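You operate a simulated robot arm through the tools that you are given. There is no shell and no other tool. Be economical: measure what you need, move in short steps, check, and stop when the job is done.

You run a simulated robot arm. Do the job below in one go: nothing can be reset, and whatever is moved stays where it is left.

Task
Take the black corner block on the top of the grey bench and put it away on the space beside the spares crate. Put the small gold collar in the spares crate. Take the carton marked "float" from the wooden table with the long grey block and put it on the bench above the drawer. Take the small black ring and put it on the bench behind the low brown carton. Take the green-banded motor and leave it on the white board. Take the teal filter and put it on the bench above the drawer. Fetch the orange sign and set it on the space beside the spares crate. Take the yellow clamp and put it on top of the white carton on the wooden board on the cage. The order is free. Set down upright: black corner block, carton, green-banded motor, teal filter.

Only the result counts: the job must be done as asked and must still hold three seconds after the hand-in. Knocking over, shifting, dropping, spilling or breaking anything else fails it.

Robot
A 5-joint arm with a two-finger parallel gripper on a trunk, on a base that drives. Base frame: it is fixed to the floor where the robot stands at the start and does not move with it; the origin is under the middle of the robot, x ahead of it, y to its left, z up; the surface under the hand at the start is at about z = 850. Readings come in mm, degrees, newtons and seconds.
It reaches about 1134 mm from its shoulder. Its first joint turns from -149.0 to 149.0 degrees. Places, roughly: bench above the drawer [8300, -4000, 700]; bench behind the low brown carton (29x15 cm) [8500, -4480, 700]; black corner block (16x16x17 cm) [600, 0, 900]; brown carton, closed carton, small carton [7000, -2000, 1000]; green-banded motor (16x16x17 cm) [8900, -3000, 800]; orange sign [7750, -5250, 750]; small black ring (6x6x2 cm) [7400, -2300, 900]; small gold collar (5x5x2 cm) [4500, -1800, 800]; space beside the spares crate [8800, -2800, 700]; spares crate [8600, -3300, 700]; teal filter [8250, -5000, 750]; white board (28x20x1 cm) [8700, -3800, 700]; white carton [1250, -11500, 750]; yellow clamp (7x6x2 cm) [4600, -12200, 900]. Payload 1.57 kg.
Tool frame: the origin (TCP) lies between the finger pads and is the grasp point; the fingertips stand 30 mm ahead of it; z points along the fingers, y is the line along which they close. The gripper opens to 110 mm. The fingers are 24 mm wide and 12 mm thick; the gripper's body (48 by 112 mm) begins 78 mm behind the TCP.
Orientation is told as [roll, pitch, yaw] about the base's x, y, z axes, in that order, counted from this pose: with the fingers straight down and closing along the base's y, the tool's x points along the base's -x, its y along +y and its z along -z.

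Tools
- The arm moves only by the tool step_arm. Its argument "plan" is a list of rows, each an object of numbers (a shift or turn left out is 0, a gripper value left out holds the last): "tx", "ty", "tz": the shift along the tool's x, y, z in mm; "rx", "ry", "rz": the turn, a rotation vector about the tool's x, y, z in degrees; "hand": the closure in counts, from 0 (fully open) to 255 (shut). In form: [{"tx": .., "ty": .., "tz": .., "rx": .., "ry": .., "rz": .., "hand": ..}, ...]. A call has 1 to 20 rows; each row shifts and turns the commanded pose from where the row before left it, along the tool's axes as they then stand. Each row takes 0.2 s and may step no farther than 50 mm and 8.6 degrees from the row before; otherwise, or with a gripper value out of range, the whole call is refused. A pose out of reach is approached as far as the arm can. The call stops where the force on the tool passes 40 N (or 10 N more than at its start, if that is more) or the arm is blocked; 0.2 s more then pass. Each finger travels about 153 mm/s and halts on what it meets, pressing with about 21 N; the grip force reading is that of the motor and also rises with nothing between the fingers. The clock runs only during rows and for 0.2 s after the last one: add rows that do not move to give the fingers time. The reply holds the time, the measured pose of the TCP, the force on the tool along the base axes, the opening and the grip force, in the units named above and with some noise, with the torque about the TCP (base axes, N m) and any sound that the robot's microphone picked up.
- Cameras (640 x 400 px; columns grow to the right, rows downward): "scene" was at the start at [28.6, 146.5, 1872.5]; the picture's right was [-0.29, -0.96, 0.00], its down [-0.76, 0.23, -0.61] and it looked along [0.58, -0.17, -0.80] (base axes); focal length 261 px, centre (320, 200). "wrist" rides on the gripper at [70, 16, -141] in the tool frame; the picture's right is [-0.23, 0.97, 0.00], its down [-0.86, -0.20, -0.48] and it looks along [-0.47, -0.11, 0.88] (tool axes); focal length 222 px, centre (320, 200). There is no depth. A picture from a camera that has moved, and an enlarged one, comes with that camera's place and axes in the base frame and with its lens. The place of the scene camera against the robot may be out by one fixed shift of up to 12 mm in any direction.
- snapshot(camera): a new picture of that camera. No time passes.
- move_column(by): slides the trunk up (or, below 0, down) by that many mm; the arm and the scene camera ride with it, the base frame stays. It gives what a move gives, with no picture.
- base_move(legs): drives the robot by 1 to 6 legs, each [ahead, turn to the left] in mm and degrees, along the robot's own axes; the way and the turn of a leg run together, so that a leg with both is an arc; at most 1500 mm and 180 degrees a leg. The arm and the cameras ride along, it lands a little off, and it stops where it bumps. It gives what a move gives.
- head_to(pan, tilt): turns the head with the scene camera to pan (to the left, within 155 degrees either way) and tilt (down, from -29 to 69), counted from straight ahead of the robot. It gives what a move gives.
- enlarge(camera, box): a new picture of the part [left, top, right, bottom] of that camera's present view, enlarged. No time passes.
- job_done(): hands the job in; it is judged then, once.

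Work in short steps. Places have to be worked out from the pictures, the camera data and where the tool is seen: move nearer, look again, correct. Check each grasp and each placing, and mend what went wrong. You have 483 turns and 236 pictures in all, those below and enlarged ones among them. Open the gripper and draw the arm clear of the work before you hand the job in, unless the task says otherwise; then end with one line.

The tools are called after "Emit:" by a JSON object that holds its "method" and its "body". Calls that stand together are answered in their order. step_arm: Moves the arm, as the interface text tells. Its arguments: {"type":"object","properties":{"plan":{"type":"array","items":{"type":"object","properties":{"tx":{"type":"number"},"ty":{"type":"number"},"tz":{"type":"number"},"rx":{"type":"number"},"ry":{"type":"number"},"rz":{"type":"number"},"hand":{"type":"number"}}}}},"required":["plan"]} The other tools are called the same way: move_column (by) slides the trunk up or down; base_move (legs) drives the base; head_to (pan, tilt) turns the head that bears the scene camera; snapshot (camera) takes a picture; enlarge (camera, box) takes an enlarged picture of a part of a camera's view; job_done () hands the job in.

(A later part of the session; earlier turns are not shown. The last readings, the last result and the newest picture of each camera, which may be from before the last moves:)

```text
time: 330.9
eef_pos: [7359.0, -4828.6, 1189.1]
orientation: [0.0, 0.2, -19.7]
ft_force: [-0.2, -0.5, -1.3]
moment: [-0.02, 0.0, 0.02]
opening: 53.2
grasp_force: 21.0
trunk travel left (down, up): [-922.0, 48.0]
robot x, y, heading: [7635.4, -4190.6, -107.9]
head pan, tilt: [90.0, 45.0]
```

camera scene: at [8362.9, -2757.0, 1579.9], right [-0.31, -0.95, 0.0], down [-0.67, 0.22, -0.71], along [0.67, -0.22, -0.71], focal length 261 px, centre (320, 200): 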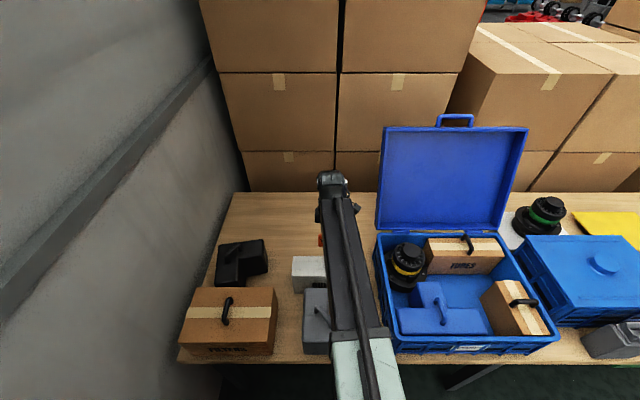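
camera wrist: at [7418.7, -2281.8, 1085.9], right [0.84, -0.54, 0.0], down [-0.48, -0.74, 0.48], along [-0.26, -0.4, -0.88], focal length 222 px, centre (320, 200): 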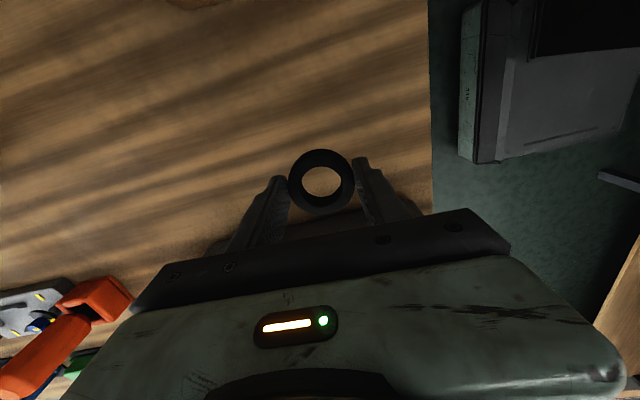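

Emit:
{"method": "step_arm", "body": {"plan": [{"tx": -48.5, "ty": 2, "rz": -4.5}, {"tx": -48.5, "ty": 2, "rz": -4.5}, {"tx": -48.5, "ty": 2, "rz": -4.5}, {"tx": -48.5, "ty": 2, "rz": -4.5}, {"tx": -48.5, "ty": 2, "rz": -4.5}, {"tx": -48.5, "ty": 2, "rz": -4.5}, {"tx": -48.5, "ty": 2, "rz": -4.5}, {"tx": -48.5, "ty": 2, "rz": -4.5}, {"tx": -48.5, "ty": 2, "rz": -4.5}, {"tx": -48.5, "ty": 2, "rz": -4.5}, {"tx": -48.5, "ty": 2, "rz": -4.5}, {"tx": -48.5, "ty": 2, "rz": -4.5}, {"tx": -48.5, "ty": 2, "rz": -4.5}, {"tx": -48.5, "ty": 2, "rz": -4.5}, {"tx": -48.5, "ty": 2, "rz": -4.5}, {"tx": -48.5, "ty": 2, "rz": -4.5}, {"tx": -48.5, "ty": 2, "rz": -4.5}, {"tx": -48.5, "ty": 2, "rz": -4.5}, {"tx": -48.5, "ty": 2, "rz": -4.5}, {"tx": -48.5, "ty": 2, "rz": -4.5}]}}

Emit:
{"method": "snapshot", "body": {"camera": "wrist"}}

Emit:
{"method": "snapshot", "body": {"camera": "scene"}}

```text
time: 335.1
eef_pos: [8148.2, -4451.9, 1189.5]
orientation: [0.1, 0.0, 70.3]
ft_force: [0.6, 0.0, -0.2]
moment: [-0.01, 0.0, -0.03]
opening: 52.9
grasp_force: 21.0
trunk travel left (down, up): [-922.0, 48.0]
robot x, y, heading: [7638.3, -4194.1, -107.7]
head pan, tilt: [90.0, 45.0]
```

```text
144 pictures are left
camera wrist: at [8110.1, -4513.1, 1331.0], right [-0.84, 0.54, 0.0], down [0.48, 0.74, 0.48], along [0.26, 0.4, -0.88], focal length 222 px, centre (320, 200)
```

wrist: 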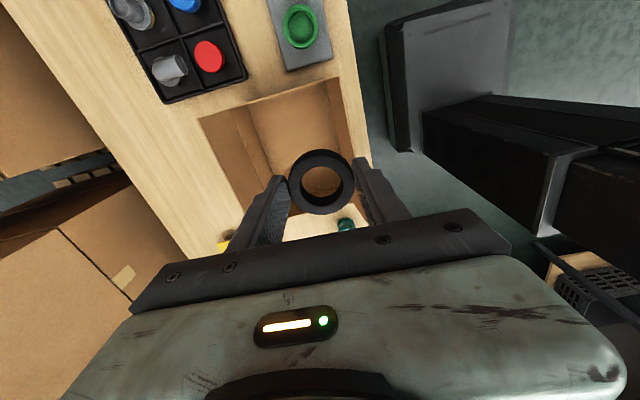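

```text
143 pictures are left
camera scene: at [7889.0, -4233.8, 1904.2], right [-0.31, -0.95, 0.0], down [-0.67, 0.22, -0.71], along [0.67, -0.22, -0.71], focal length 261 px, centre (320, 200)
```

scene: 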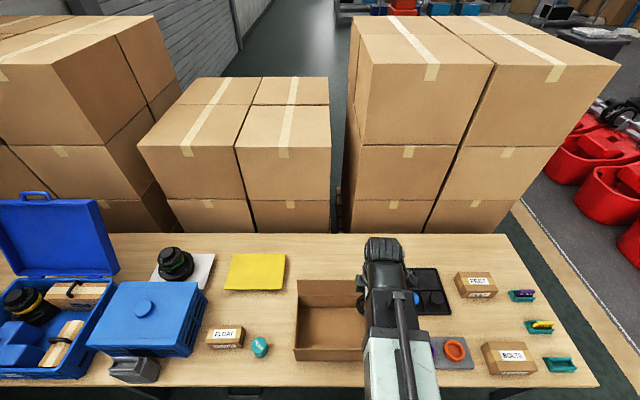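

I zoom on the arm and the brown box to judge the clearance of the forearm over the box flaps.

Emit:
{"method": "enlarge", "body": {"camera": "scene", "box": [270, 220, 470, 400]}}

```text
2.22 times, centred on (370, 310) of scene
camera zoom: at [7889.0, -4233.8, 1904.2], right [-0.31, -0.95, 0.0], down [-0.67, 0.22, -0.71], along [0.67, -0.22, -0.71], focal length 580 px, centre (209, -44)
```

zoom: 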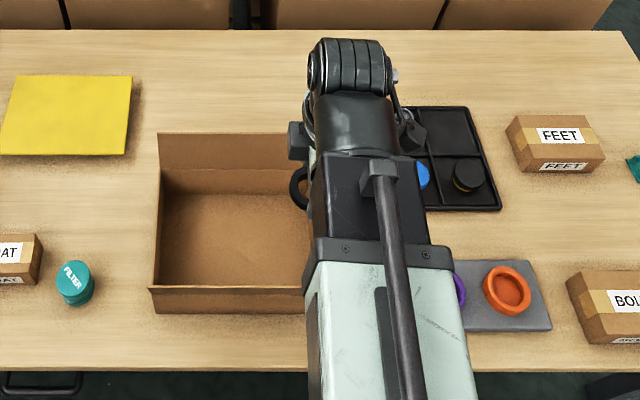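

Emit:
{"method": "enlarge", "body": {"camera": "wrist", "box": [170, 50, 390, 250]}}

```text
2.00 times, centred on (280, 150) of wrist
camera zoom: at [8110.1, -4513.1, 1331.0], right [-0.84, 0.54, 0.0], down [0.48, 0.74, 0.48], along [0.26, 0.4, -0.88], focal length 444 px, centre (400, 300)
```

zoom: 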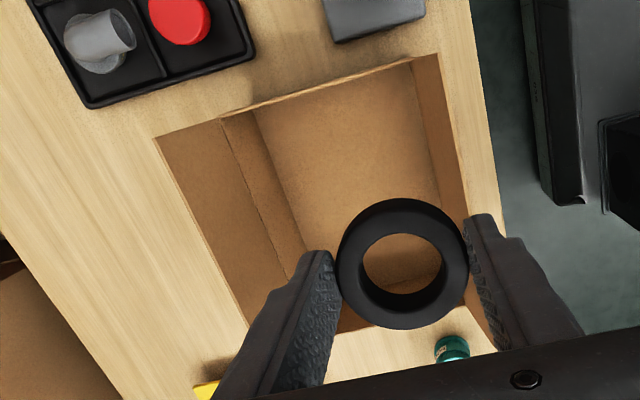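

The brown box's rear flap stands up to z≈915, so the forearm may foul it when I reach behind. I swing the arm ~40° to view the forearm from the side and measure its underside.

Emit:
{"method": "step_arm", "body": {"plan": [{"tx": 45, "ty": -0.7, "rz": 4.5}, {"tx": 45, "ty": -0.7, "rz": 4.5}, {"tx": 45, "ty": -0.7, "rz": 4.5}, {"tx": 45, "ty": -0.7, "rz": 4.5}, {"tx": 45, "ty": -0.7, "rz": 4.5}, {"tx": 45, "ty": -0.7, "rz": 4.5}, {"tx": 45, "ty": -0.7, "rz": 4.5}, {"tx": 45, "ty": -0.7, "rz": 4.5}, {"tx": 45, "ty": -0.7, "rz": 4.5}, {"tx": 45, "ty": -0.7, "rz": 4.5}]}}

Emit:
{"method": "head_to", "body": {"pan": 40, "tilt": 45}}

Emit:
{"method": "snapshot", "body": {"camera": "scene"}}

```text
time: 337.3
eef_pos: [7871.7, -4795.3, 1189.5]
orientation: [0.1, 0.1, 25.3]
ft_force: [-0.5, 0.6, 0.7]
moment: [0.01, 0.01, 0.03]
opening: 52.7
grasp_force: 20.9
trunk travel left (down, up): [-922.0, 48.0]
robot x, y, heading: [7634.4, -4193.5, -107.8]
head pan, tilt: [90.0, 45.0]
```

```text
time: 338.5
eef_pos: [7873.2, -4794.5, 1189.2]
orientation: [0.1, 0.1, 25.3]
ft_force: [0.7, -0.1, -0.3]
moment: [0.02, 0.02, -0.01]
opening: 53.0
grasp_force: 20.7
trunk travel left (down, up): [-922.0, 48.0]
robot x, y, heading: [7636.5, -4193.1, -107.9]
head pan, tilt: [40.0, 45.0]
```

```text
140 pictures are left
camera scene: at [7842.1, -4285.0, 1904.2], right [-0.93, -0.38, 0.0], down [-0.27, 0.65, -0.71], along [0.27, -0.65, -0.71], focal length 261 px, centre (320, 200)
```

scene: 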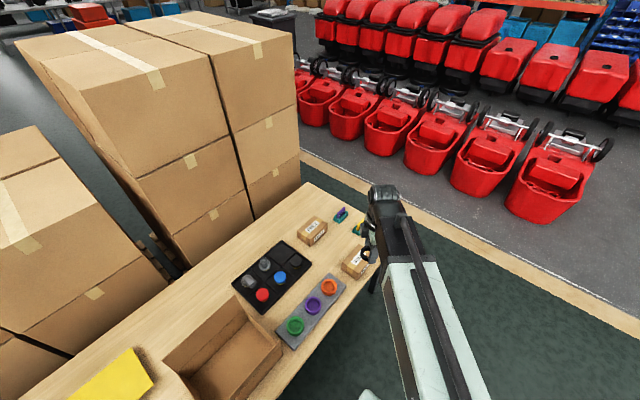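

Emit:
{"method": "enlarge", "body": {"camera": "scene", "box": [330, 170, 490, 290]}}

```text
3.33 times, centred on (410, 230) of scene
camera zoom: at [7842.1, -4285.0, 1904.2], right [-0.93, -0.38, 0.0], down [-0.27, 0.65, -0.71], along [0.27, -0.65, -0.71], focal length 871 px, centre (20, 100)
```

zoom: 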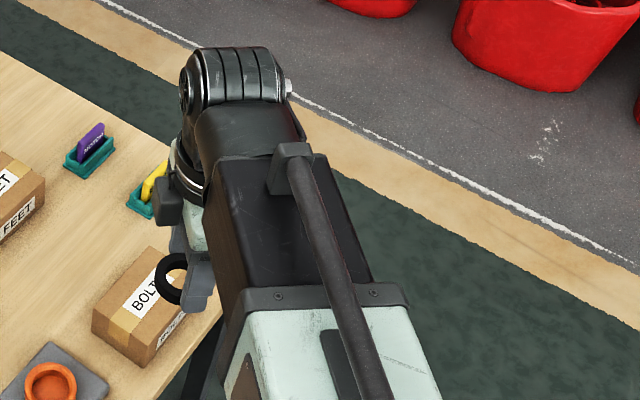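

The arm is a telescoping level beam; its underside is ~225 mm above the TCP, so it clears the flap by ~35 mm. I jog the base 50 mm nearer and swing the arm back.

Emit:
{"method": "base_move", "body": {"legs": [[0, -6], [-480, 0], [0, 6], [480, 0]]}}

Emit:
{"method": "step_arm", "body": {"plan": [{"tx": -48.5, "ty": 1, "rz": -4.5}, {"tx": -48.5, "ty": 1, "rz": -4.5}, {"tx": -48.5, "ty": 1, "rz": -4.5}, {"tx": -48.5, "ty": 1, "rz": -4.5}, {"tx": -48.5, "ty": 1, "rz": -4.5}, {"tx": -48.5, "ty": 1, "rz": -4.5}, {"tx": -48.5, "ty": 1, "rz": -4.5}, {"tx": -48.5, "ty": 1, "rz": -4.5}, {"tx": -48.5, "ty": 1, "rz": -4.5}, {"tx": -48.5, "ty": 1, "rz": -4.5}]}}

```text
time: 344.8
eef_pos: [7917.4, -4811.5, 1189.0]
orientation: [0.1, 0.0, 25.0]
ft_force: [-0.1, -0.7, 0.2]
moment: [0.04, -0.02, -0.03]
opening: 53.1
grasp_force: 21.3
trunk travel left (down, up): [-922.0, 48.0]
robot x, y, heading: [7687.2, -4208.2, -108.9]
head pan, tilt: [40.0, 45.0]
```

```text
time: 347.0
eef_pos: [8243.4, -4464.9, 1190.0]
orientation: [0.0, 0.0, 70.1]
ft_force: [0.5, -0.1, -0.4]
moment: [-0.03, 0.02, 0.02]
opening: 53.2
grasp_force: 21.4
trunk travel left (down, up): [-922.0, 48.0]
robot x, y, heading: [7681.0, -4206.4, -108.5]
head pan, tilt: [40.0, 45.0]
```

Emit:
{"method": "step_arm", "body": {"plan": [{"rz": -7.66}, {"rz": -7.66}, {"rz": -7.66}, {"rz": -7.66}, {"rz": -7.66}, {"rz": -7.66}, {"rz": -7.66}, {"rz": -7.66}, {"rz": -7.66}, {"rz": -7.66}, {"rz": -7.66}, {"rz": -7.66}, {"tx": 43.4, "ty": -10.9}, {"tx": 43.4, "ty": -10.9}, {"tx": 43.4, "ty": -10.9}, {"tx": 43.4, "ty": -10.9}, {"tx": 43.4, "ty": -10.9}, {"tx": 43.4, "ty": -10.9}, {}]}}

Emit:
{"method": "move_column", "body": {"by": -250}}

Emit:
{"method": "snapshot", "body": {"camera": "wrist"}}

Emit:
{"method": "head_to", "body": {"pan": 90, "tilt": 45}}

Emit:
{"method": "snapshot", "body": {"camera": "scene"}}

```text
time: 351.0
eef_pos: [8510.5, -4511.3, 1190.0]
orientation: [0.1, 0.0, 153.5]
ft_force: [0.1, 0.2, -0.7]
moment: [0.0, 0.0, -0.01]
opening: 52.9
grasp_force: 21.2
out of reach, approached as far as the arm can: row 11, 12
trunk travel left (down, up): [-922.0, 48.0]
robot x, y, heading: [7683.9, -4208.1, -108.0]
head pan, tilt: [40.0, 45.0]
```

```text
time: 353.6
eef_pos: [8509.5, -4511.7, 939.6]
orientation: [0.2, 0.0, 153.5]
ft_force: [-0.2, 0.6, -0.1]
moment: [0.0, -0.04, -0.01]
opening: 53.3
grasp_force: 20.8
trunk travel left (down, up): [-672.0, 298.0]
robot x, y, heading: [7681.9, -4211.5, -108.5]
head pan, tilt: [40.0, 45.0]
```

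```text
138 pictures are left
camera wrist: at [8565.1, -4557.4, 1081.0], right [-0.64, -0.77, 0.0], down [-0.68, 0.56, 0.48], along [-0.37, 0.3, -0.88], focal length 222 px, centre (320, 200)
```

wrist: 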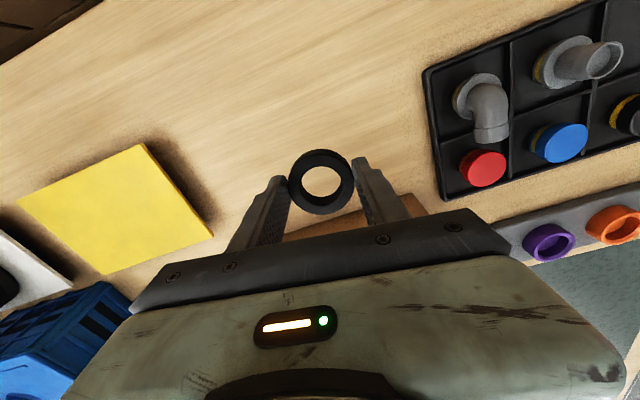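

```text
time: 354.8
eef_pos: [8509.6, -4511.0, 939.0]
orientation: [0.3, 0.0, 153.6]
ft_force: [0.6, 0.0, -0.7]
moment: [0.01, -0.02, -0.01]
opening: 53.0
grasp_force: 21.0
trunk travel left (down, up): [-672.0, 298.0]
robot x, y, heading: [7680.1, -4210.4, -108.4]
head pan, tilt: [90.0, 45.0]
```

```text
137 pictures are left
camera scene: at [7937.3, -4253.5, 1654.2], right [-0.32, -0.95, 0.0], down [-0.67, 0.22, -0.71], along [0.67, -0.22, -0.71], focal length 261 px, centre (320, 200)
```

scene: 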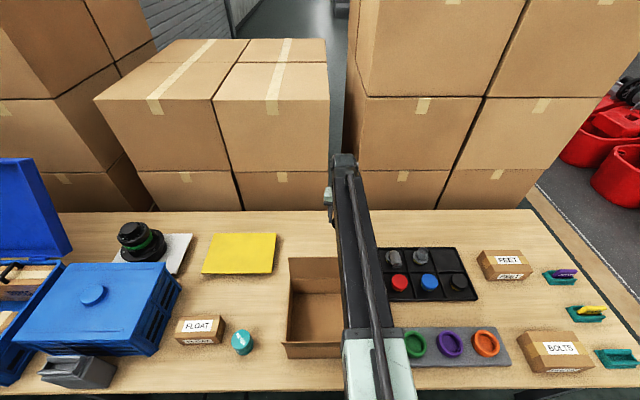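

Ring now over (8510,-4511), behind the box. Lower in steps, watching for blockage.

Emit:
{"method": "move_column", "body": {"by": -150}}

Emit:
{"method": "enlarge", "body": {"camera": "scene", "box": [260, 130, 480, 300]}}

Emit:
{"method": "snapshot", "body": {"camera": "wrist"}}

```text
time: 356.6
eef_pos: [8509.3, -4511.9, 789.5]
orientation: [0.2, 0.1, 153.6]
ft_force: [-0.5, 0.5, -0.6]
moment: [0.03, 0.01, -0.01]
opening: 53.1
grasp_force: 21.0
trunk travel left (down, up): [-522.0, 448.0]
robot x, y, heading: [7681.4, -4208.9, -108.6]
head pan, tilt: [90.0, 45.0]
```

```text
2.35 times, centred on (370, 215) of scene
camera zoom: at [7937.2, -4253.4, 1504.2], right [-0.32, -0.95, 0.0], down [-0.67, 0.22, -0.71], along [0.67, -0.22, -0.71], focal length 614 px, centre (202, 165)
```

zoom: 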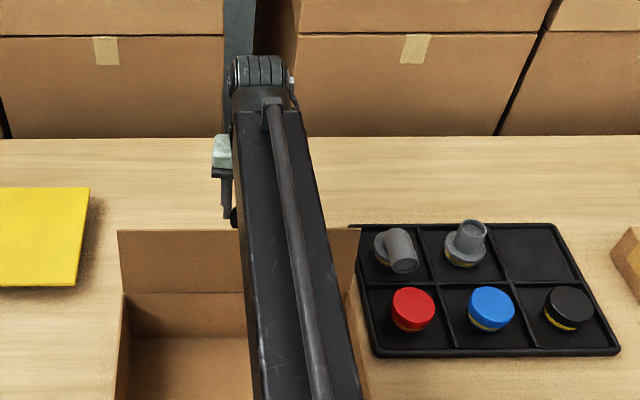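

```text
135 pictures are left
camera wrist: at [8565.1, -4557.4, 931.0], right [-0.64, -0.77, 0.0], down [-0.68, 0.56, 0.48], along [-0.37, 0.3, -0.88], focal length 222 px, centre (320, 200)
```

wrist: 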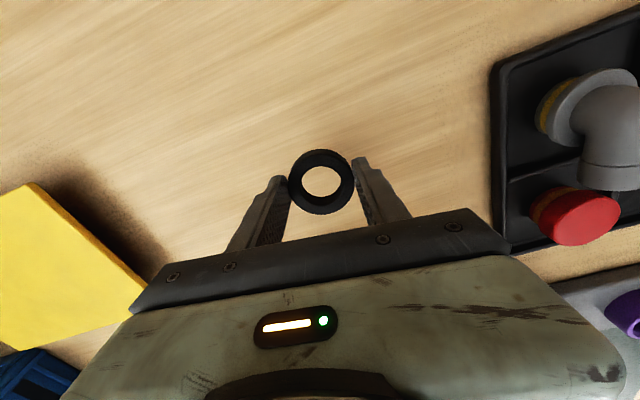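

Emit:
{"method": "move_column", "body": {"by": -48}}

Emit:
{"method": "enlarge", "body": {"camera": "scene", "box": [260, 130, 480, 300]}}

```text
time: 357.4
eef_pos: [8508.9, -4511.1, 741.5]
orientation: [0.3, -0.1, 153.6]
ft_force: [-0.2, -0.1, -0.1]
moment: [0.02, -0.01, 0.01]
opening: 53.1
grasp_force: 21.0
trunk travel left (down, up): [-474.0, 496.0]
robot x, y, heading: [7679.2, -4209.4, -108.6]
head pan, tilt: [90.0, 45.0]
```

```text
2.35 times, centred on (370, 215) of scene
camera zoom: at [7937.2, -4253.4, 1456.1], right [-0.32, -0.95, 0.0], down [-0.67, 0.22, -0.71], along [0.67, -0.22, -0.71], focal length 614 px, centre (202, 165)
```

zoom: 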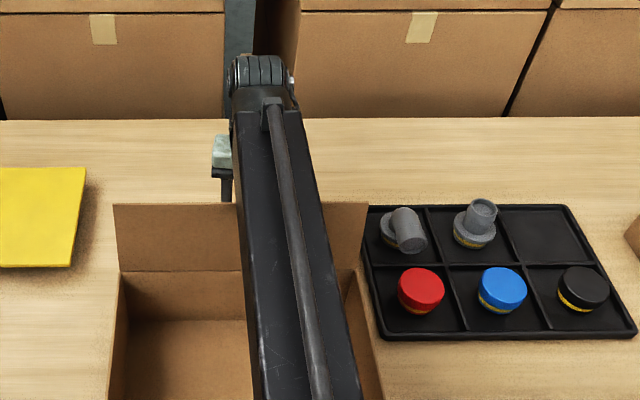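

Emit:
{"method": "move_column", "body": {"by": -8}}

Emit:
{"method": "move_column", "body": {"by": -4}}

Emit:
{"method": "move_column", "body": {"by": -3}}

```text
time: 358.0
eef_pos: [8508.6, -4511.1, 735.1]
orientation: [0.2, 0.1, 153.6]
ft_force: [7.4, -2.1, 18.7]
moment: [0.08, -0.1, -0.07]
opening: 53.2
grasp_force: 21.0
trunk travel left (down, up): [-466.0, 504.0]
robot x, y, heading: [7679.7, -4207.3, -108.3]
head pan, tilt: [90.0, 45.0]
```

```text
time: 358.6
eef_pos: [8507.6, -4511.3, 731.3]
orientation: [0.2, 0.2, 153.6]
ft_force: [3.2, -2.0, 23.5]
moment: [0.14, -0.1, -0.03]
opening: 53.2
grasp_force: 21.3
trunk travel left (down, up): [-462.0, 508.0]
robot x, y, heading: [7681.9, -4208.6, -108.3]
head pan, tilt: [90.0, 45.0]
```

```text
time: 359.0
eef_pos: [8508.3, -4510.7, 730.5]
orientation: [0.2, 0.2, 153.6]
ft_force: [0.0, 1.6, 34.5]
moment: [0.8, -0.02, 0.04]
opening: 53.1
grasp_force: 20.9
trunk travel left (down, up): [-461.0, 509.0]
robot x, y, heading: [7679.9, -4209.8, -108.4]
head pan, tilt: [90.0, 45.0]
stopped: the force on the tool passed its limit at 46 N (the readings are from after the stop); the commanded pose is now the measured one
```

Ring is on the bench. Open and rise.

Emit:
{"method": "step_arm", "body": {"plan": [{"hand": 130}, {"hand": 90}, {}]}}

Emit:
{"method": "move_column", "body": {"by": 60}}

Emit:
{"method": "snapshot", "body": {"camera": "wrist"}}

Emit:
{"method": "move_column", "body": {"by": 390}}

Emit:
{"method": "snapshot", "body": {"camera": "scene"}}

```text
time: 359.8
eef_pos: [8507.4, -4513.2, 729.4]
orientation: [0.3, 0.3, 153.6]
ft_force: [-10.6, -13.2, 33.1]
moment: [0.73, 0.17, 0.09]
opening: 57.3
grasp_force: 0.2
trunk travel left (down, up): [-461.0, 509.0]
robot x, y, heading: [7682.8, -4209.3, -108.3]
head pan, tilt: [90.0, 45.0]
```

```text
time: 360.8
eef_pos: [8509.4, -4511.6, 787.0]
orientation: [0.3, 0.2, 153.5]
ft_force: [0.1, -0.2, 0.4]
moment: [0.0, 0.03, 0.0]
opening: 71.3
grasp_force: 0.2
trunk travel left (down, up): [-521.0, 449.0]
robot x, y, heading: [7681.3, -4207.6, -108.3]
head pan, tilt: [90.0, 45.0]
```

```text
133 pictures are left
camera wrist: at [8565.4, -4557.5, 929.1], right [-0.64, -0.77, 0.0], down [-0.68, 0.56, 0.48], along [-0.37, 0.3, -0.88], focal length 222 px, centre (320, 200)
```

wrist: 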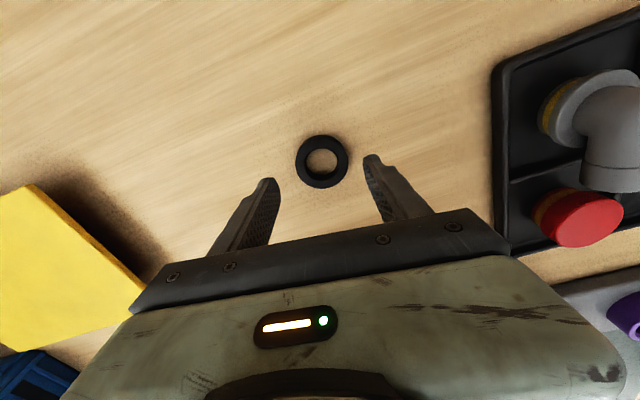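

```text
time: 364.5
eef_pos: [8509.3, -4511.4, 1176.7]
orientation: [0.1, 0.1, 153.6]
ft_force: [0.3, -0.3, -0.3]
moment: [-0.03, 0.0, 0.01]
opening: 71.5
grasp_force: 0.1
trunk travel left (down, up): [-911.0, 59.0]
robot x, y, heading: [7680.5, -4210.7, -108.5]
head pan, tilt: [90.0, 45.0]
```

```text
132 pictures are left
camera scene: at [7937.4, -4253.4, 1892.3], right [-0.32, -0.95, 0.0], down [-0.67, 0.22, -0.71], along [0.67, -0.22, -0.71], focal length 261 px, centre (320, 200)
```

scene: 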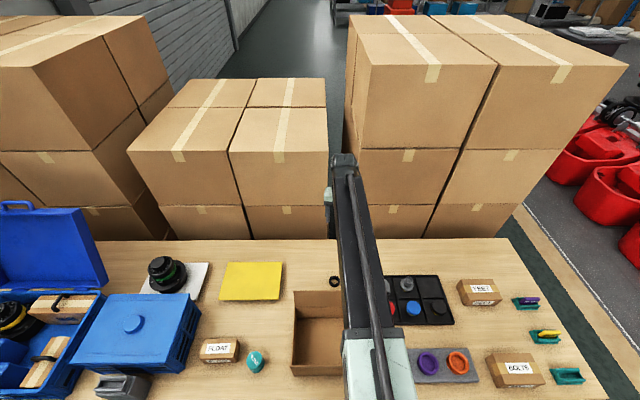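

Ring is placed behind the box. Next the gold collar: retract, move off the bench, turn around and drive back along the aisle.

Emit:
{"method": "step_arm", "body": {"plan": [{"tx": -43, "ty": 4.8}, {"tx": -43, "ty": 4.8}, {"tx": -43, "ty": 4.8}, {"tx": -43, "ty": 4.8}, {"tx": -43, "ty": 4.8}, {"tx": -43, "ty": 4.8}]}}

Emit:
{"method": "base_move", "body": {"legs": [[0, -10], [500, 0], [0, -96.6], [1500, 0], [1500, 0], [0, 17]]}}

Emit:
{"method": "head_to", "body": {"pan": -40, "tilt": 25}}

Emit:
{"method": "snapshot", "body": {"camera": "scene"}}

```text
time: 365.9
eef_pos: [8265.8, -4422.5, 1176.7]
orientation: [0.4, 0.0, 153.6]
ft_force: [-0.4, -0.3, -0.4]
moment: [-0.01, 0.01, -0.02]
opening: 71.3
grasp_force: 0.0
trunk travel left (down, up): [-911.0, 59.0]
robot x, y, heading: [7682.9, -4211.2, -108.5]
head pan, tilt: [90.0, 45.0]
```

```text
time: 388.6
eef_pos: [4798.8, -3498.0, 1176.8]
orientation: [0.3, 0.0, 64.3]
ft_force: [-0.6, 0.1, 0.4]
moment: [0.01, -0.03, 0.01]
opening: 71.1
grasp_force: 0.0
trunk travel left (down, up): [-911.0, 59.0]
robot x, y, heading: [5001.4, -2921.9, 161.7]
head pan, tilt: [90.0, 45.0]
```

```text
time: 390.8
eef_pos: [4797.5, -3497.5, 1177.1]
orientation: [0.3, 0.1, 64.3]
ft_force: [1.0, 0.0, 0.2]
moment: [0.0, -0.01, -0.02]
opening: 71.1
grasp_force: 0.0
trunk travel left (down, up): [-911.0, 59.0]
robot x, y, heading: [5001.2, -2922.1, 161.9]
head pan, tilt: [-40.0, 25.0]
```

```text
131 pictures are left
camera scene: at [4942.9, -3027.8, 1922.9], right [0.85, 0.52, 0.0], down [0.22, -0.36, -0.91], along [-0.48, 0.77, -0.42], focal length 261 px, centre (320, 200)
```

scene: 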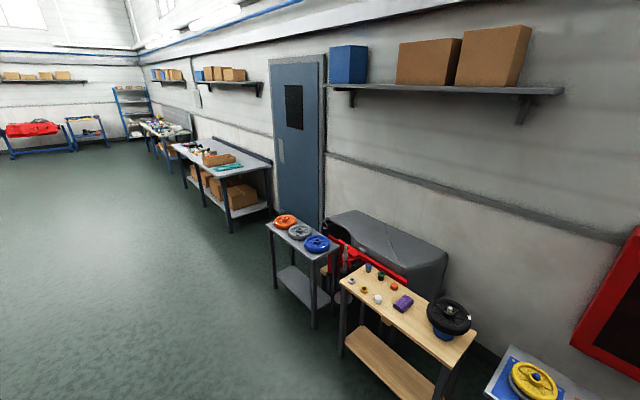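

The wooden trolley with small items is at the right spot; enlarge it.

Emit:
{"method": "enlarge", "body": {"camera": "scene", "box": [330, 250, 490, 350]}}

```text
4.00 times, centred on (410, 300) of scene
camera zoom: at [4942.9, -3027.8, 1922.9], right [0.85, 0.52, 0.0], down [0.22, -0.36, -0.91], along [-0.48, 0.77, -0.42], focal length 1045 px, centre (-40, -200)
```

zoom: 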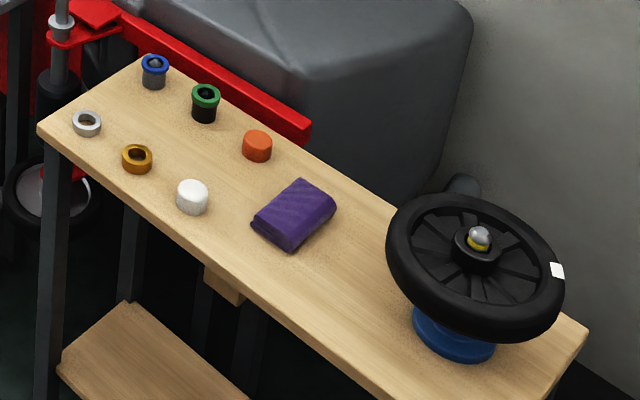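

Gold collar at about (4543,-1901). I drive level with it and turn around so that the arm (left side) faces the trolley.

Emit:
{"method": "base_move", "body": {"legs": [[740, 0], [0, 90], [0, 90]]}}

Emit:
{"method": "head_to", "body": {"pan": 90, "tilt": 45}}

Emit:
{"method": "snapshot", "body": {"camera": "scene"}}

Emit:
{"method": "snapshot", "body": {"camera": "wrist"}}

```text
time: 402.4
eef_pos: [4494.2, -2107.6, 1177.3]
orientation: [0.1, -0.1, -114.1]
ft_force: [-0.5, -0.2, 0.4]
moment: [-0.07, 0.0, -0.01]
opening: 70.9
grasp_force: 0.1
trunk travel left (down, up): [-911.0, 59.0]
robot x, y, heading: [4328.1, -2610.7, -17.8]
head pan, tilt: [-40.0, 25.0]
```

```text
time: 404.6
eef_pos: [4493.4, -2109.0, 1176.6]
orientation: [0.1, 0.1, -114.1]
ft_force: [0.4, -0.6, -0.1]
moment: [0.04, 0.0, 0.01]
opening: 71.1
grasp_force: 0.1
trunk travel left (down, up): [-911.0, 59.0]
robot x, y, heading: [4328.1, -2608.5, -18.1]
head pan, tilt: [90.0, 45.0]
```

```text
129 pictures are left
camera scene: at [4364.4, -2364.4, 1892.3], right [0.95, -0.31, 0.0], down [-0.22, -0.67, -0.71], along [0.22, 0.67, -0.71], focal length 261 px, centre (320, 200)
```

scene: 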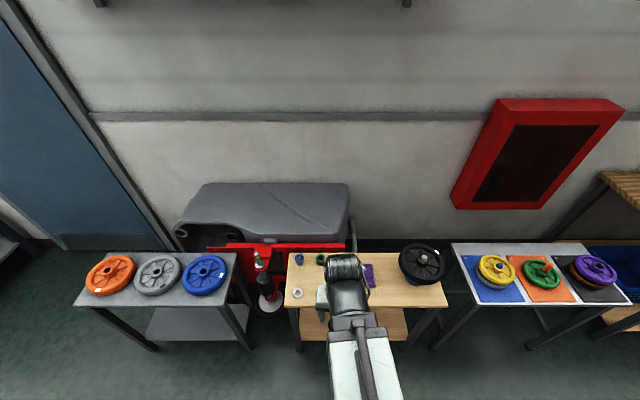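

```text
128 pictures are left
camera wrist: at [4535.9, -2052.9, 1319.2], right [0.8, -0.61, 0.0], down [-0.53, -0.7, 0.48], along [-0.29, -0.38, -0.88], focal length 222 px, centre (320, 200)
```

wrist: 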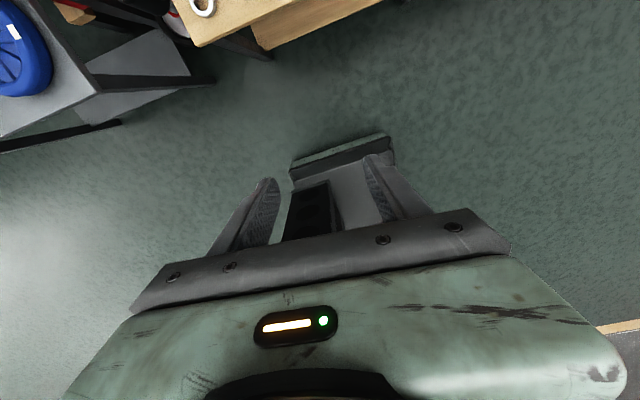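

Emit:
{"method": "step_arm", "body": {"plan": [{"tx": 42, "ty": -7.8}, {"tx": 42, "ty": -7.8}, {"tx": 42, "ty": -7.8}, {"tx": 42, "ty": -7.8}, {"tx": 42, "ty": -7.8}, {}]}}

Emit:
{"method": "snapshot", "body": {"camera": "wrist"}}

Emit:
{"method": "enlarge", "body": {"camera": "scene", "box": [260, 230, 460, 330]}}

```text
time: 405.9
eef_pos: [4544.0, -1901.8, 1177.7]
orientation: [0.2, 0.1, -114.1]
ft_force: [-0.6, -0.6, 0.2]
moment: [0.0, 0.03, 0.0]
opening: 71.1
grasp_force: 0.1
trunk travel left (down, up): [-911.0, 59.0]
robot x, y, heading: [4330.7, -2610.9, -17.8]
head pan, tilt: [90.0, 45.0]
```

```text
127 pictures are left
camera wrist: at [4586.7, -1845.6, 1319.3], right [0.8, -0.61, 0.0], down [-0.53, -0.7, 0.48], along [-0.29, -0.38, -0.88], focal length 222 px, centre (320, 200)
```

wrist: 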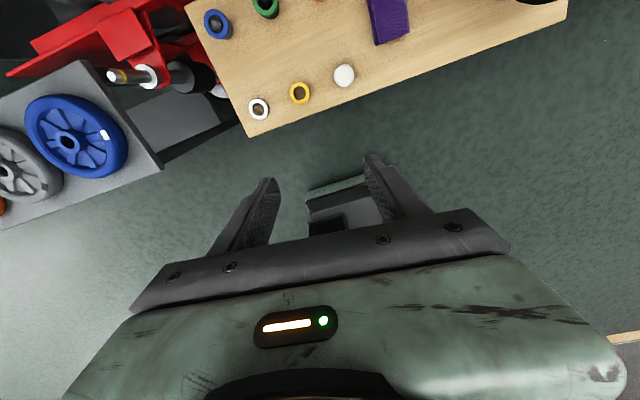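

```text
3.20 times, centred on (360, 280) of scene
camera zoom: at [4364.3, -2364.5, 1892.4], right [0.95, -0.31, 0.0], down [-0.22, -0.67, -0.71], along [0.22, 0.67, -0.71], focal length 836 px, centre (192, -56)
```

zoom: 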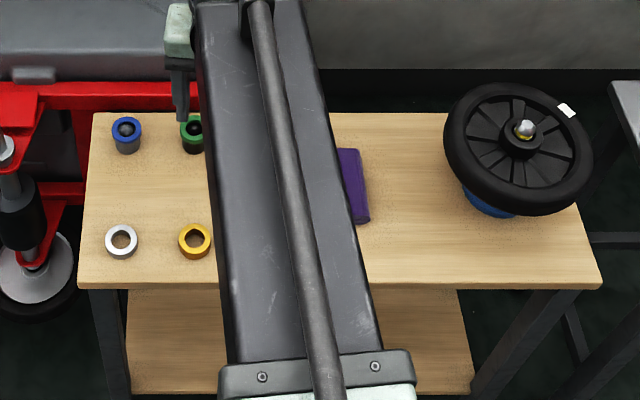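

Collar top at ≈(4533,-1838, ~740). Move above and lower by 200, look again.

Emit:
{"method": "step_arm", "body": {"plan": [{"tx": 27, "ty": -18.3}, {"tx": 27, "ty": -18.3}, {}]}}

Emit:
{"method": "move_column", "body": {"by": -250}}

Emit:
{"method": "enlarge", "body": {"camera": "wrist", "box": [200, 40, 440, 240]}}

```text
time: 406.8
eef_pos: [4531.6, -1838.0, 1177.7]
orientation: [0.2, 0.1, -114.1]
ft_force: [-0.8, 0.4, -0.5]
moment: [0.01, -0.01, -0.01]
opening: 71.1
grasp_force: 0.0
trunk travel left (down, up): [-911.0, 59.0]
robot x, y, heading: [4328.5, -2609.0, -17.8]
head pan, tilt: [90.0, 45.0]
```

```text
time: 409.3
eef_pos: [4533.0, -1837.3, 927.1]
orientation: [0.2, 0.1, -114.0]
ft_force: [1.1, -0.4, 0.2]
moment: [0.0, 0.0, -0.01]
opening: 71.2
grasp_force: 0.0
trunk travel left (down, up): [-661.0, 309.0]
robot x, y, heading: [4326.4, -2610.4, -18.0]
head pan, tilt: [90.0, 45.0]
```

```text
2.00 times, centred on (320, 140) of wrist
camera zoom: at [4574.4, -1781.9, 1069.3], right [0.8, -0.61, 0.0], down [-0.53, -0.7, 0.48], along [-0.29, -0.38, -0.88], focal length 444 px, centre (320, 320)
```

zoom: 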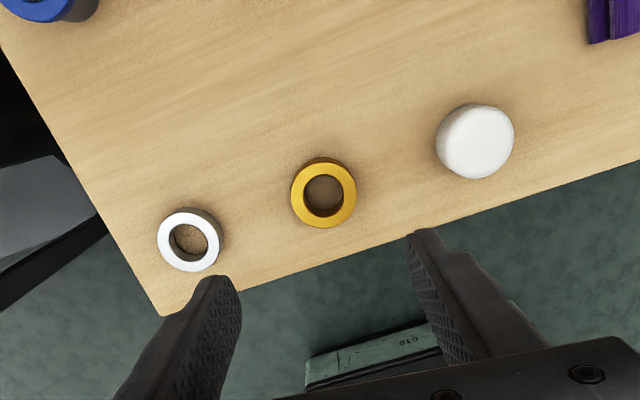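

Emit:
{"method": "step_arm", "body": {"plan": [{"tx": -4}, {}]}}

Emit:
{"method": "move_column", "body": {"by": -115}}

Emit:
{"method": "enlarge", "body": {"camera": "wrist", "box": [200, 40, 440, 240]}}

```text
time: 409.9
eef_pos: [4530.0, -1842.2, 927.7]
orientation: [0.1, 0.1, -114.0]
ft_force: [0.5, 0.0, 0.1]
moment: [0.01, 0.03, 0.03]
opening: 71.3
grasp_force: 0.2
trunk travel left (down, up): [-661.0, 309.0]
robot x, y, heading: [4330.5, -2610.4, -18.0]
head pan, tilt: [90.0, 45.0]
```

```text
time: 411.4
eef_pos: [4529.9, -1842.5, 812.0]
orientation: [0.2, 0.1, -114.1]
ft_force: [0.5, -0.8, 0.1]
moment: [-0.01, -0.02, 0.01]
opening: 71.1
grasp_force: 0.0
trunk travel left (down, up): [-546.0, 424.0]
robot x, y, heading: [4329.4, -2606.1, -17.7]
head pan, tilt: [90.0, 45.0]
```

```text
2.00 times, centred on (320, 140) of wrist
camera zoom: at [4572.6, -1785.7, 954.3], right [0.8, -0.61, 0.0], down [-0.53, -0.7, 0.48], along [-0.29, -0.38, -0.88], focal length 444 px, centre (320, 320)
```

zoom: 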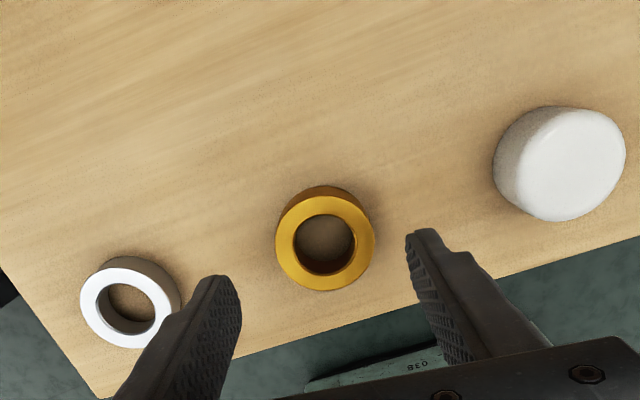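

Collar top z≈758, centre (4534,-1840). Adjust, lower 39 mm, grip.

Emit:
{"method": "step_arm", "body": {"plan": [{"tx": 4.2, "ty": 2.5}, {}]}}

Emit:
{"method": "move_column", "body": {"by": -39}}

Emit:
{"method": "step_arm", "body": {"plan": [{"hand": 150}, {"hand": 200}, {"hand": 255}, {}, {}]}}

Emit:
{"method": "move_column", "body": {"by": 60}}

Emit:
{"method": "snapshot", "body": {"camera": "wrist"}}

```text
time: 412.0
eef_pos: [4534.3, -1838.7, 812.2]
orientation: [0.2, 0.1, -114.1]
ft_force: [0.7, -0.1, 0.9]
moment: [0.05, -0.03, 0.0]
opening: 71.0
grasp_force: 0.2
trunk travel left (down, up): [-546.0, 424.0]
robot x, y, heading: [4330.0, -2610.6, -17.7]
head pan, tilt: [90.0, 45.0]
```

```text
time: 412.8
eef_pos: [4533.2, -1839.8, 773.3]
orientation: [0.1, 0.2, -114.1]
ft_force: [0.8, 1.0, 0.0]
moment: [-0.01, -0.02, 0.03]
opening: 71.1
grasp_force: 0.0
trunk travel left (down, up): [-507.0, 463.0]
robot x, y, heading: [4329.0, -2607.3, -17.7]
head pan, tilt: [90.0, 45.0]
```

```text
time: 414.0
eef_pos: [4533.3, -1839.2, 774.0]
orientation: [0.2, 0.0, -114.1]
ft_force: [1.4, 0.6, 2.7]
moment: [0.03, 0.05, -0.04]
opening: 44.7
grasp_force: 20.9
trunk travel left (down, up): [-507.0, 463.0]
robot x, y, heading: [4330.2, -2607.2, -18.1]
head pan, tilt: [90.0, 45.0]
```

```text
time: 415.0
eef_pos: [4532.9, -1838.6, 833.0]
orientation: [0.2, 0.0, -114.0]
ft_force: [-0.4, 0.9, -1.5]
moment: [0.03, 0.04, 0.03]
opening: 44.8
grasp_force: 21.1
trunk travel left (down, up): [-567.0, 403.0]
robot x, y, heading: [4328.0, -2609.9, -18.0]
head pan, tilt: [90.0, 45.0]
```

```text
123 pictures are left
camera wrist: at [4576.6, -1782.9, 975.1], right [0.8, -0.61, 0.0], down [-0.53, -0.7, 0.48], along [-0.29, -0.38, -0.88], focal length 222 px, centre (320, 200)
```

wrist: 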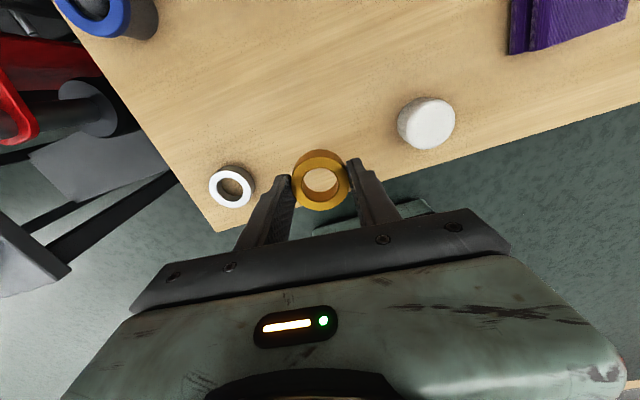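

The gold collar is held. Raise, retract and drive back to the bench, turning so the arm faces the crate.

Emit:
{"method": "move_column", "body": {"by": 350}}

Emit:
{"method": "step_arm", "body": {"plan": [{"tx": -45.4, "ty": 7.2}, {"tx": -45.4, "ty": 7.2}, {"tx": -45.4, "ty": 7.2}, {"tx": -45.4, "ty": 7.2}, {"tx": -45.4, "ty": 7.2}]}}

Emit:
{"method": "base_move", "body": {"legs": [[1200, 0], [1200, 0], [1150, 0], [0, -90]]}}

Emit:
{"method": "snapshot", "body": {"camera": "wrist"}}

Emit:
{"method": "snapshot", "body": {"camera": "scene"}}

```text
time: 418.4
eef_pos: [4533.2, -1839.2, 1183.2]
orientation: [0.2, -0.1, -114.1]
ft_force: [0.2, 0.1, -1.3]
moment: [-0.02, 0.0, 0.04]
opening: 44.6
grasp_force: 21.2
trunk travel left (down, up): [-917.0, 53.0]
robot x, y, heading: [4326.3, -2605.3, -18.1]
head pan, tilt: [90.0, 45.0]
```

```text
time: 419.6
eef_pos: [4474.1, -2061.8, 1184.2]
orientation: [0.2, 0.1, -114.1]
ft_force: [-0.2, -0.2, -0.5]
moment: [-0.04, 0.01, 0.03]
opening: 44.8
grasp_force: 21.4
trunk travel left (down, up): [-917.0, 53.0]
robot x, y, heading: [4327.4, -2609.4, -17.9]
head pan, tilt: [90.0, 45.0]
```

```text
time: 440.7
eef_pos: [8253.0, -3884.0, 1183.5]
orientation: [0.1, 0.1, 155.4]
ft_force: [0.5, -0.2, -2.3]
moment: [0.02, 0.05, -0.02]
opening: 44.4
grasp_force: 21.1
trunk travel left (down, up): [-917.0, 53.0]
robot x, y, heading: [7677.2, -3723.2, -107.9]
head pan, tilt: [90.0, 45.0]
```

```text
122 pictures are left
camera wrist: at [8310.5, -3928.2, 1324.6], right [-0.61, -0.79, 0.0], down [-0.69, 0.54, 0.48], along [-0.38, 0.29, -0.88], focal length 222 px, centre (320, 200)
```

wrist: 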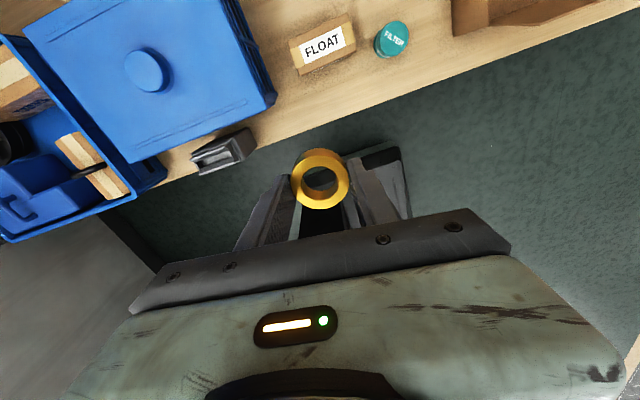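

```text
121 pictures are left
camera scene: at [7933.4, -3770.1, 1898.1], right [-0.31, -0.95, 0.0], down [-0.67, 0.22, -0.71], along [0.67, -0.22, -0.71], focal length 261 px, centre (320, 200)
```

scene: 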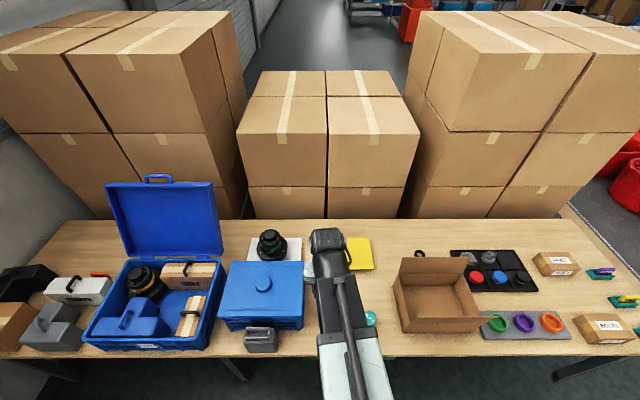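

Reverse ~700 mm so that the robot stands before the crate, then look into it.

Emit:
{"method": "base_move", "body": {"legs": [[-700, 0]]}}

Emit:
{"method": "step_arm", "body": {"plan": [{"tx": 44, "ty": 8}, {"tx": 44, "ty": 8}, {}]}}

Emit:
{"method": "snapshot", "body": {"camera": "wrist"}}

Emit:
{"method": "enlarge", "body": {"camera": "scene", "box": [180, 180, 420, 400]}}

```text
time: 444.6
eef_pos: [8470.8, -3212.2, 1183.1]
orientation: [0.2, 0.1, 155.7]
ft_force: [-1.8, 0.0, -2.7]
moment: [-0.02, 0.03, -0.02]
opening: 44.4
grasp_force: 20.6
trunk travel left (down, up): [-917.0, 53.0]
robot x, y, heading: [7893.2, -3060.0, -108.1]
head pan, tilt: [90.0, 45.0]
```

```text
time: 445.4
eef_pos: [8543.5, -3263.5, 1183.4]
orientation: [0.2, 0.1, 155.8]
ft_force: [0.8, -0.3, -1.6]
moment: [-0.02, 0.04, 0.02]
opening: 44.5
grasp_force: 21.3
trunk travel left (down, up): [-917.0, 53.0]
robot x, y, heading: [7898.7, -3055.5, -107.8]
head pan, tilt: [90.0, 45.0]
```

```text
120 pictures are left
camera wrist: at [8601.0, -3307.2, 1325.3], right [-0.61, -0.79, 0.0], down [-0.7, 0.54, 0.48], along [-0.38, 0.29, -0.88], focal length 222 px, centre (320, 200)
```

wrist: 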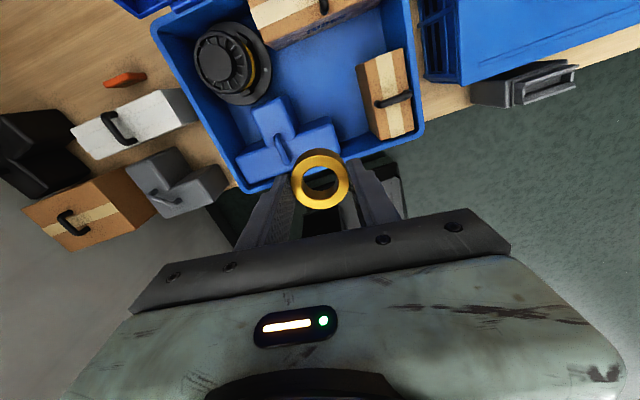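

```text
1.82 times, centred on (300, 290) of scene
camera zoom: at [8151.0, -3099.2, 1898.4], right [-0.31, -0.95, 0.0], down [-0.67, 0.22, -0.71], along [0.67, -0.22, -0.71], focal length 475 px, centre (356, 36)
```

zoom: 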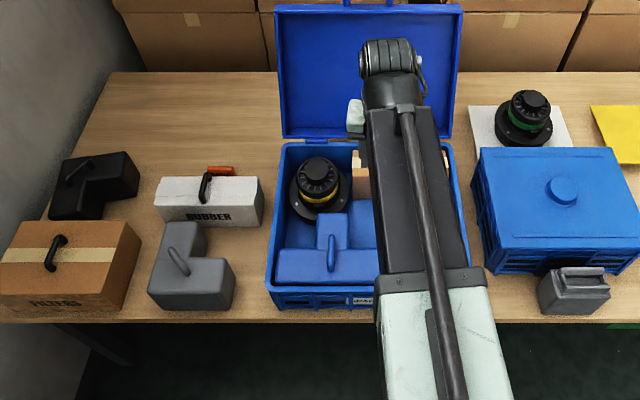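

The crate's middle floor is free at about (8600,-3303). Move above it, lower partway, and check.

Emit:
{"method": "step_arm", "body": {"plan": [{"tx": 32, "ty": 5.7}, {"tx": 32, "ty": 5.7}, {}]}}

Emit:
{"method": "move_column", "body": {"by": -300}}

Emit:
{"method": "snapshot", "body": {"camera": "wrist"}}

```text
time: 446.2
eef_pos: [8599.8, -3300.8, 1183.6]
orientation: [0.2, 0.1, 155.7]
ft_force: [1.3, 0.9, -2.1]
moment: [0.01, -0.01, -0.01]
opening: 44.5
grasp_force: 20.9
trunk travel left (down, up): [-917.0, 53.0]
robot x, y, heading: [7895.2, -3054.7, -107.6]
head pan, tilt: [90.0, 45.0]
```

```text
time: 449.2
eef_pos: [8599.3, -3300.0, 883.9]
orientation: [0.2, -0.1, 155.7]
ft_force: [0.7, 0.6, -1.8]
moment: [-0.02, 0.0, 0.0]
opening: 44.4
grasp_force: 21.5
trunk travel left (down, up): [-617.0, 353.0]
robot x, y, heading: [7894.3, -3056.8, -107.7]
head pan, tilt: [90.0, 45.0]
```

```text
118 pictures are left
camera wrist: at [8655.9, -3344.0, 1025.2], right [-0.61, -0.79, 0.0], down [-0.7, 0.54, 0.48], along [-0.38, 0.29, -0.88], focal length 222 px, centre (320, 200)
```

wrist: 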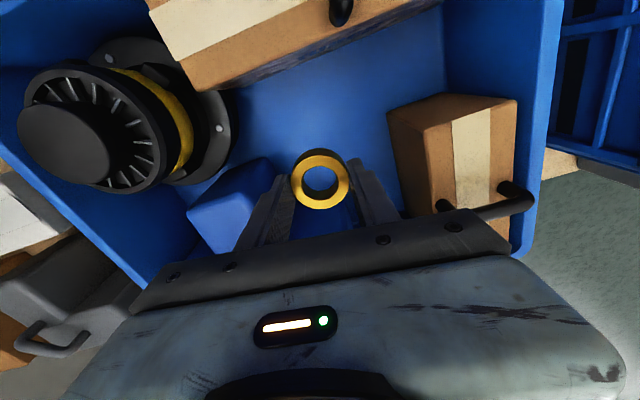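

Shift 35 mm rearward to keep the gripper body clear of the blue block, then lower to a small height above the crate floor.

Emit:
{"method": "step_arm", "body": {"plan": [{"tx": 35, "ty": 5}, {}]}}

Emit:
{"method": "move_column", "body": {"by": -90}}

Emit:
{"method": "snapshot", "body": {"camera": "wrist"}}

```text
time: 449.8
eef_pos: [8629.6, -3317.7, 883.8]
orientation: [0.2, 0.0, 155.7]
ft_force: [-0.1, 0.4, -1.9]
moment: [0.01, 0.01, 0.04]
opening: 44.3
grasp_force: 21.2
trunk travel left (down, up): [-617.0, 353.0]
robot x, y, heading: [7896.2, -3056.7, -107.9]
head pan, tilt: [90.0, 45.0]
```

```text
time: 451.0
eef_pos: [8627.6, -3318.2, 793.3]
orientation: [0.1, -0.1, 155.6]
ft_force: [1.3, 0.5, -1.5]
moment: [0.0, 0.0, 0.02]
opening: 44.4
grasp_force: 20.8
trunk travel left (down, up): [-527.0, 443.0]
robot x, y, heading: [7902.3, -3055.2, -108.1]
head pan, tilt: [90.0, 45.0]
```

```text
117 pictures are left
camera wrist: at [8685.3, -3362.5, 935.2], right [-0.61, -0.79, 0.0], down [-0.7, 0.54, 0.48], along [-0.38, 0.29, -0.88], focal length 222 px, centre (320, 200)
```

wrist: 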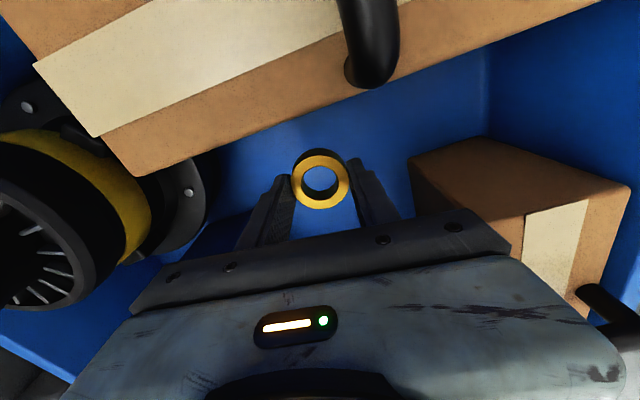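

Move back 15 mm from the TUBES handle, lower to z≈758 and release just above the floor.

Emit:
{"method": "step_arm", "body": {"plan": [{"tx": -15}, {}]}}

Emit:
{"method": "move_column", "body": {"by": -33}}

Emit:
{"method": "snapshot", "body": {"camera": "wrist"}}

```text
time: 451.6
eef_pos: [8615.2, -3312.9, 794.8]
orientation: [0.3, 0.0, 155.7]
ft_force: [-0.3, 0.0, -1.6]
moment: [0.0, 0.01, 0.04]
opening: 44.5
grasp_force: 20.4
trunk travel left (down, up): [-527.0, 443.0]
robot x, y, heading: [7897.5, -3061.2, -108.0]
head pan, tilt: [90.0, 45.0]
```

```text
time: 452.4
eef_pos: [8615.9, -3312.2, 759.7]
orientation: [0.3, 0.1, 155.7]
ft_force: [-0.3, -0.3, -1.4]
moment: [-0.02, 0.0, -0.01]
opening: 44.5
grasp_force: 20.7
trunk travel left (down, up): [-494.0, 476.0]
robot x, y, heading: [7897.7, -3055.7, -107.9]
head pan, tilt: [90.0, 45.0]
```

```text
116 pictures are left
camera wrist: at [8672.0, -3356.3, 902.1], right [-0.61, -0.79, 0.0], down [-0.7, 0.54, 0.48], along [-0.38, 0.29, -0.88], focal length 222 px, centre (320, 200)
```

wrist: 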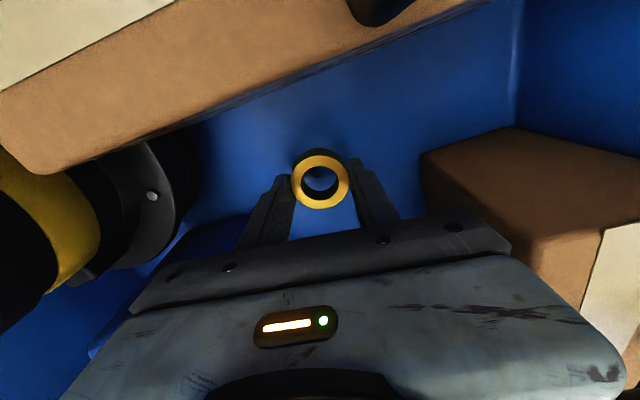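

Emit:
{"method": "move_column", "body": {"by": -8}}

Emit:
{"method": "step_arm", "body": {"plan": [{"hand": 200}, {"hand": 150}, {}]}}

Emit:
{"method": "move_column", "body": {"by": 120}}

Emit:
{"method": "snapshot", "body": {"camera": "wrist"}}

```text
time: 453.0
eef_pos: [8614.3, -3312.6, 751.8]
orientation: [0.1, 0.0, 155.6]
ft_force: [-0.2, -0.2, -1.2]
moment: [0.0, -0.02, 0.01]
opening: 44.2
grasp_force: 20.9
trunk travel left (down, up): [-486.0, 484.0]
robot x, y, heading: [7897.4, -3057.3, -107.6]
head pan, tilt: [90.0, 45.0]
```

```text
time: 453.8
eef_pos: [8615.0, -3312.4, 751.9]
orientation: [0.2, 0.1, 155.8]
ft_force: [0.2, 0.1, -0.6]
moment: [0.01, -0.01, 0.02]
opening: 45.4
grasp_force: 0.0
trunk travel left (down, up): [-486.0, 484.0]
robot x, y, heading: [7898.2, -3058.0, -108.0]
head pan, tilt: [90.0, 45.0]
```

```text
time: 455.3
eef_pos: [8614.7, -3312.6, 872.0]
orientation: [0.1, 0.1, 155.6]
ft_force: [-0.3, 0.4, -0.9]
moment: [0.02, -0.01, 0.0]
opening: 45.3
grasp_force: 0.0
trunk travel left (down, up): [-606.0, 364.0]
robot x, y, heading: [7898.0, -3054.5, -108.0]
head pan, tilt: [90.0, 45.0]
```

```text
115 pictures are left
camera wrist: at [8672.0, -3356.3, 1014.2], right [-0.61, -0.79, 0.0], down [-0.7, 0.54, 0.48], along [-0.38, 0.29, -0.88], focal length 222 px, centre (320, 200)
```

wrist: 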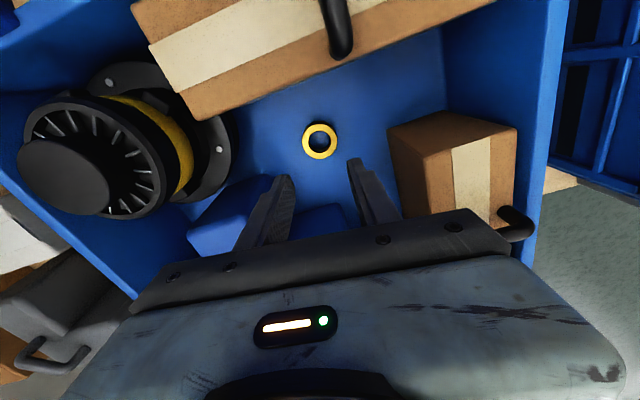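

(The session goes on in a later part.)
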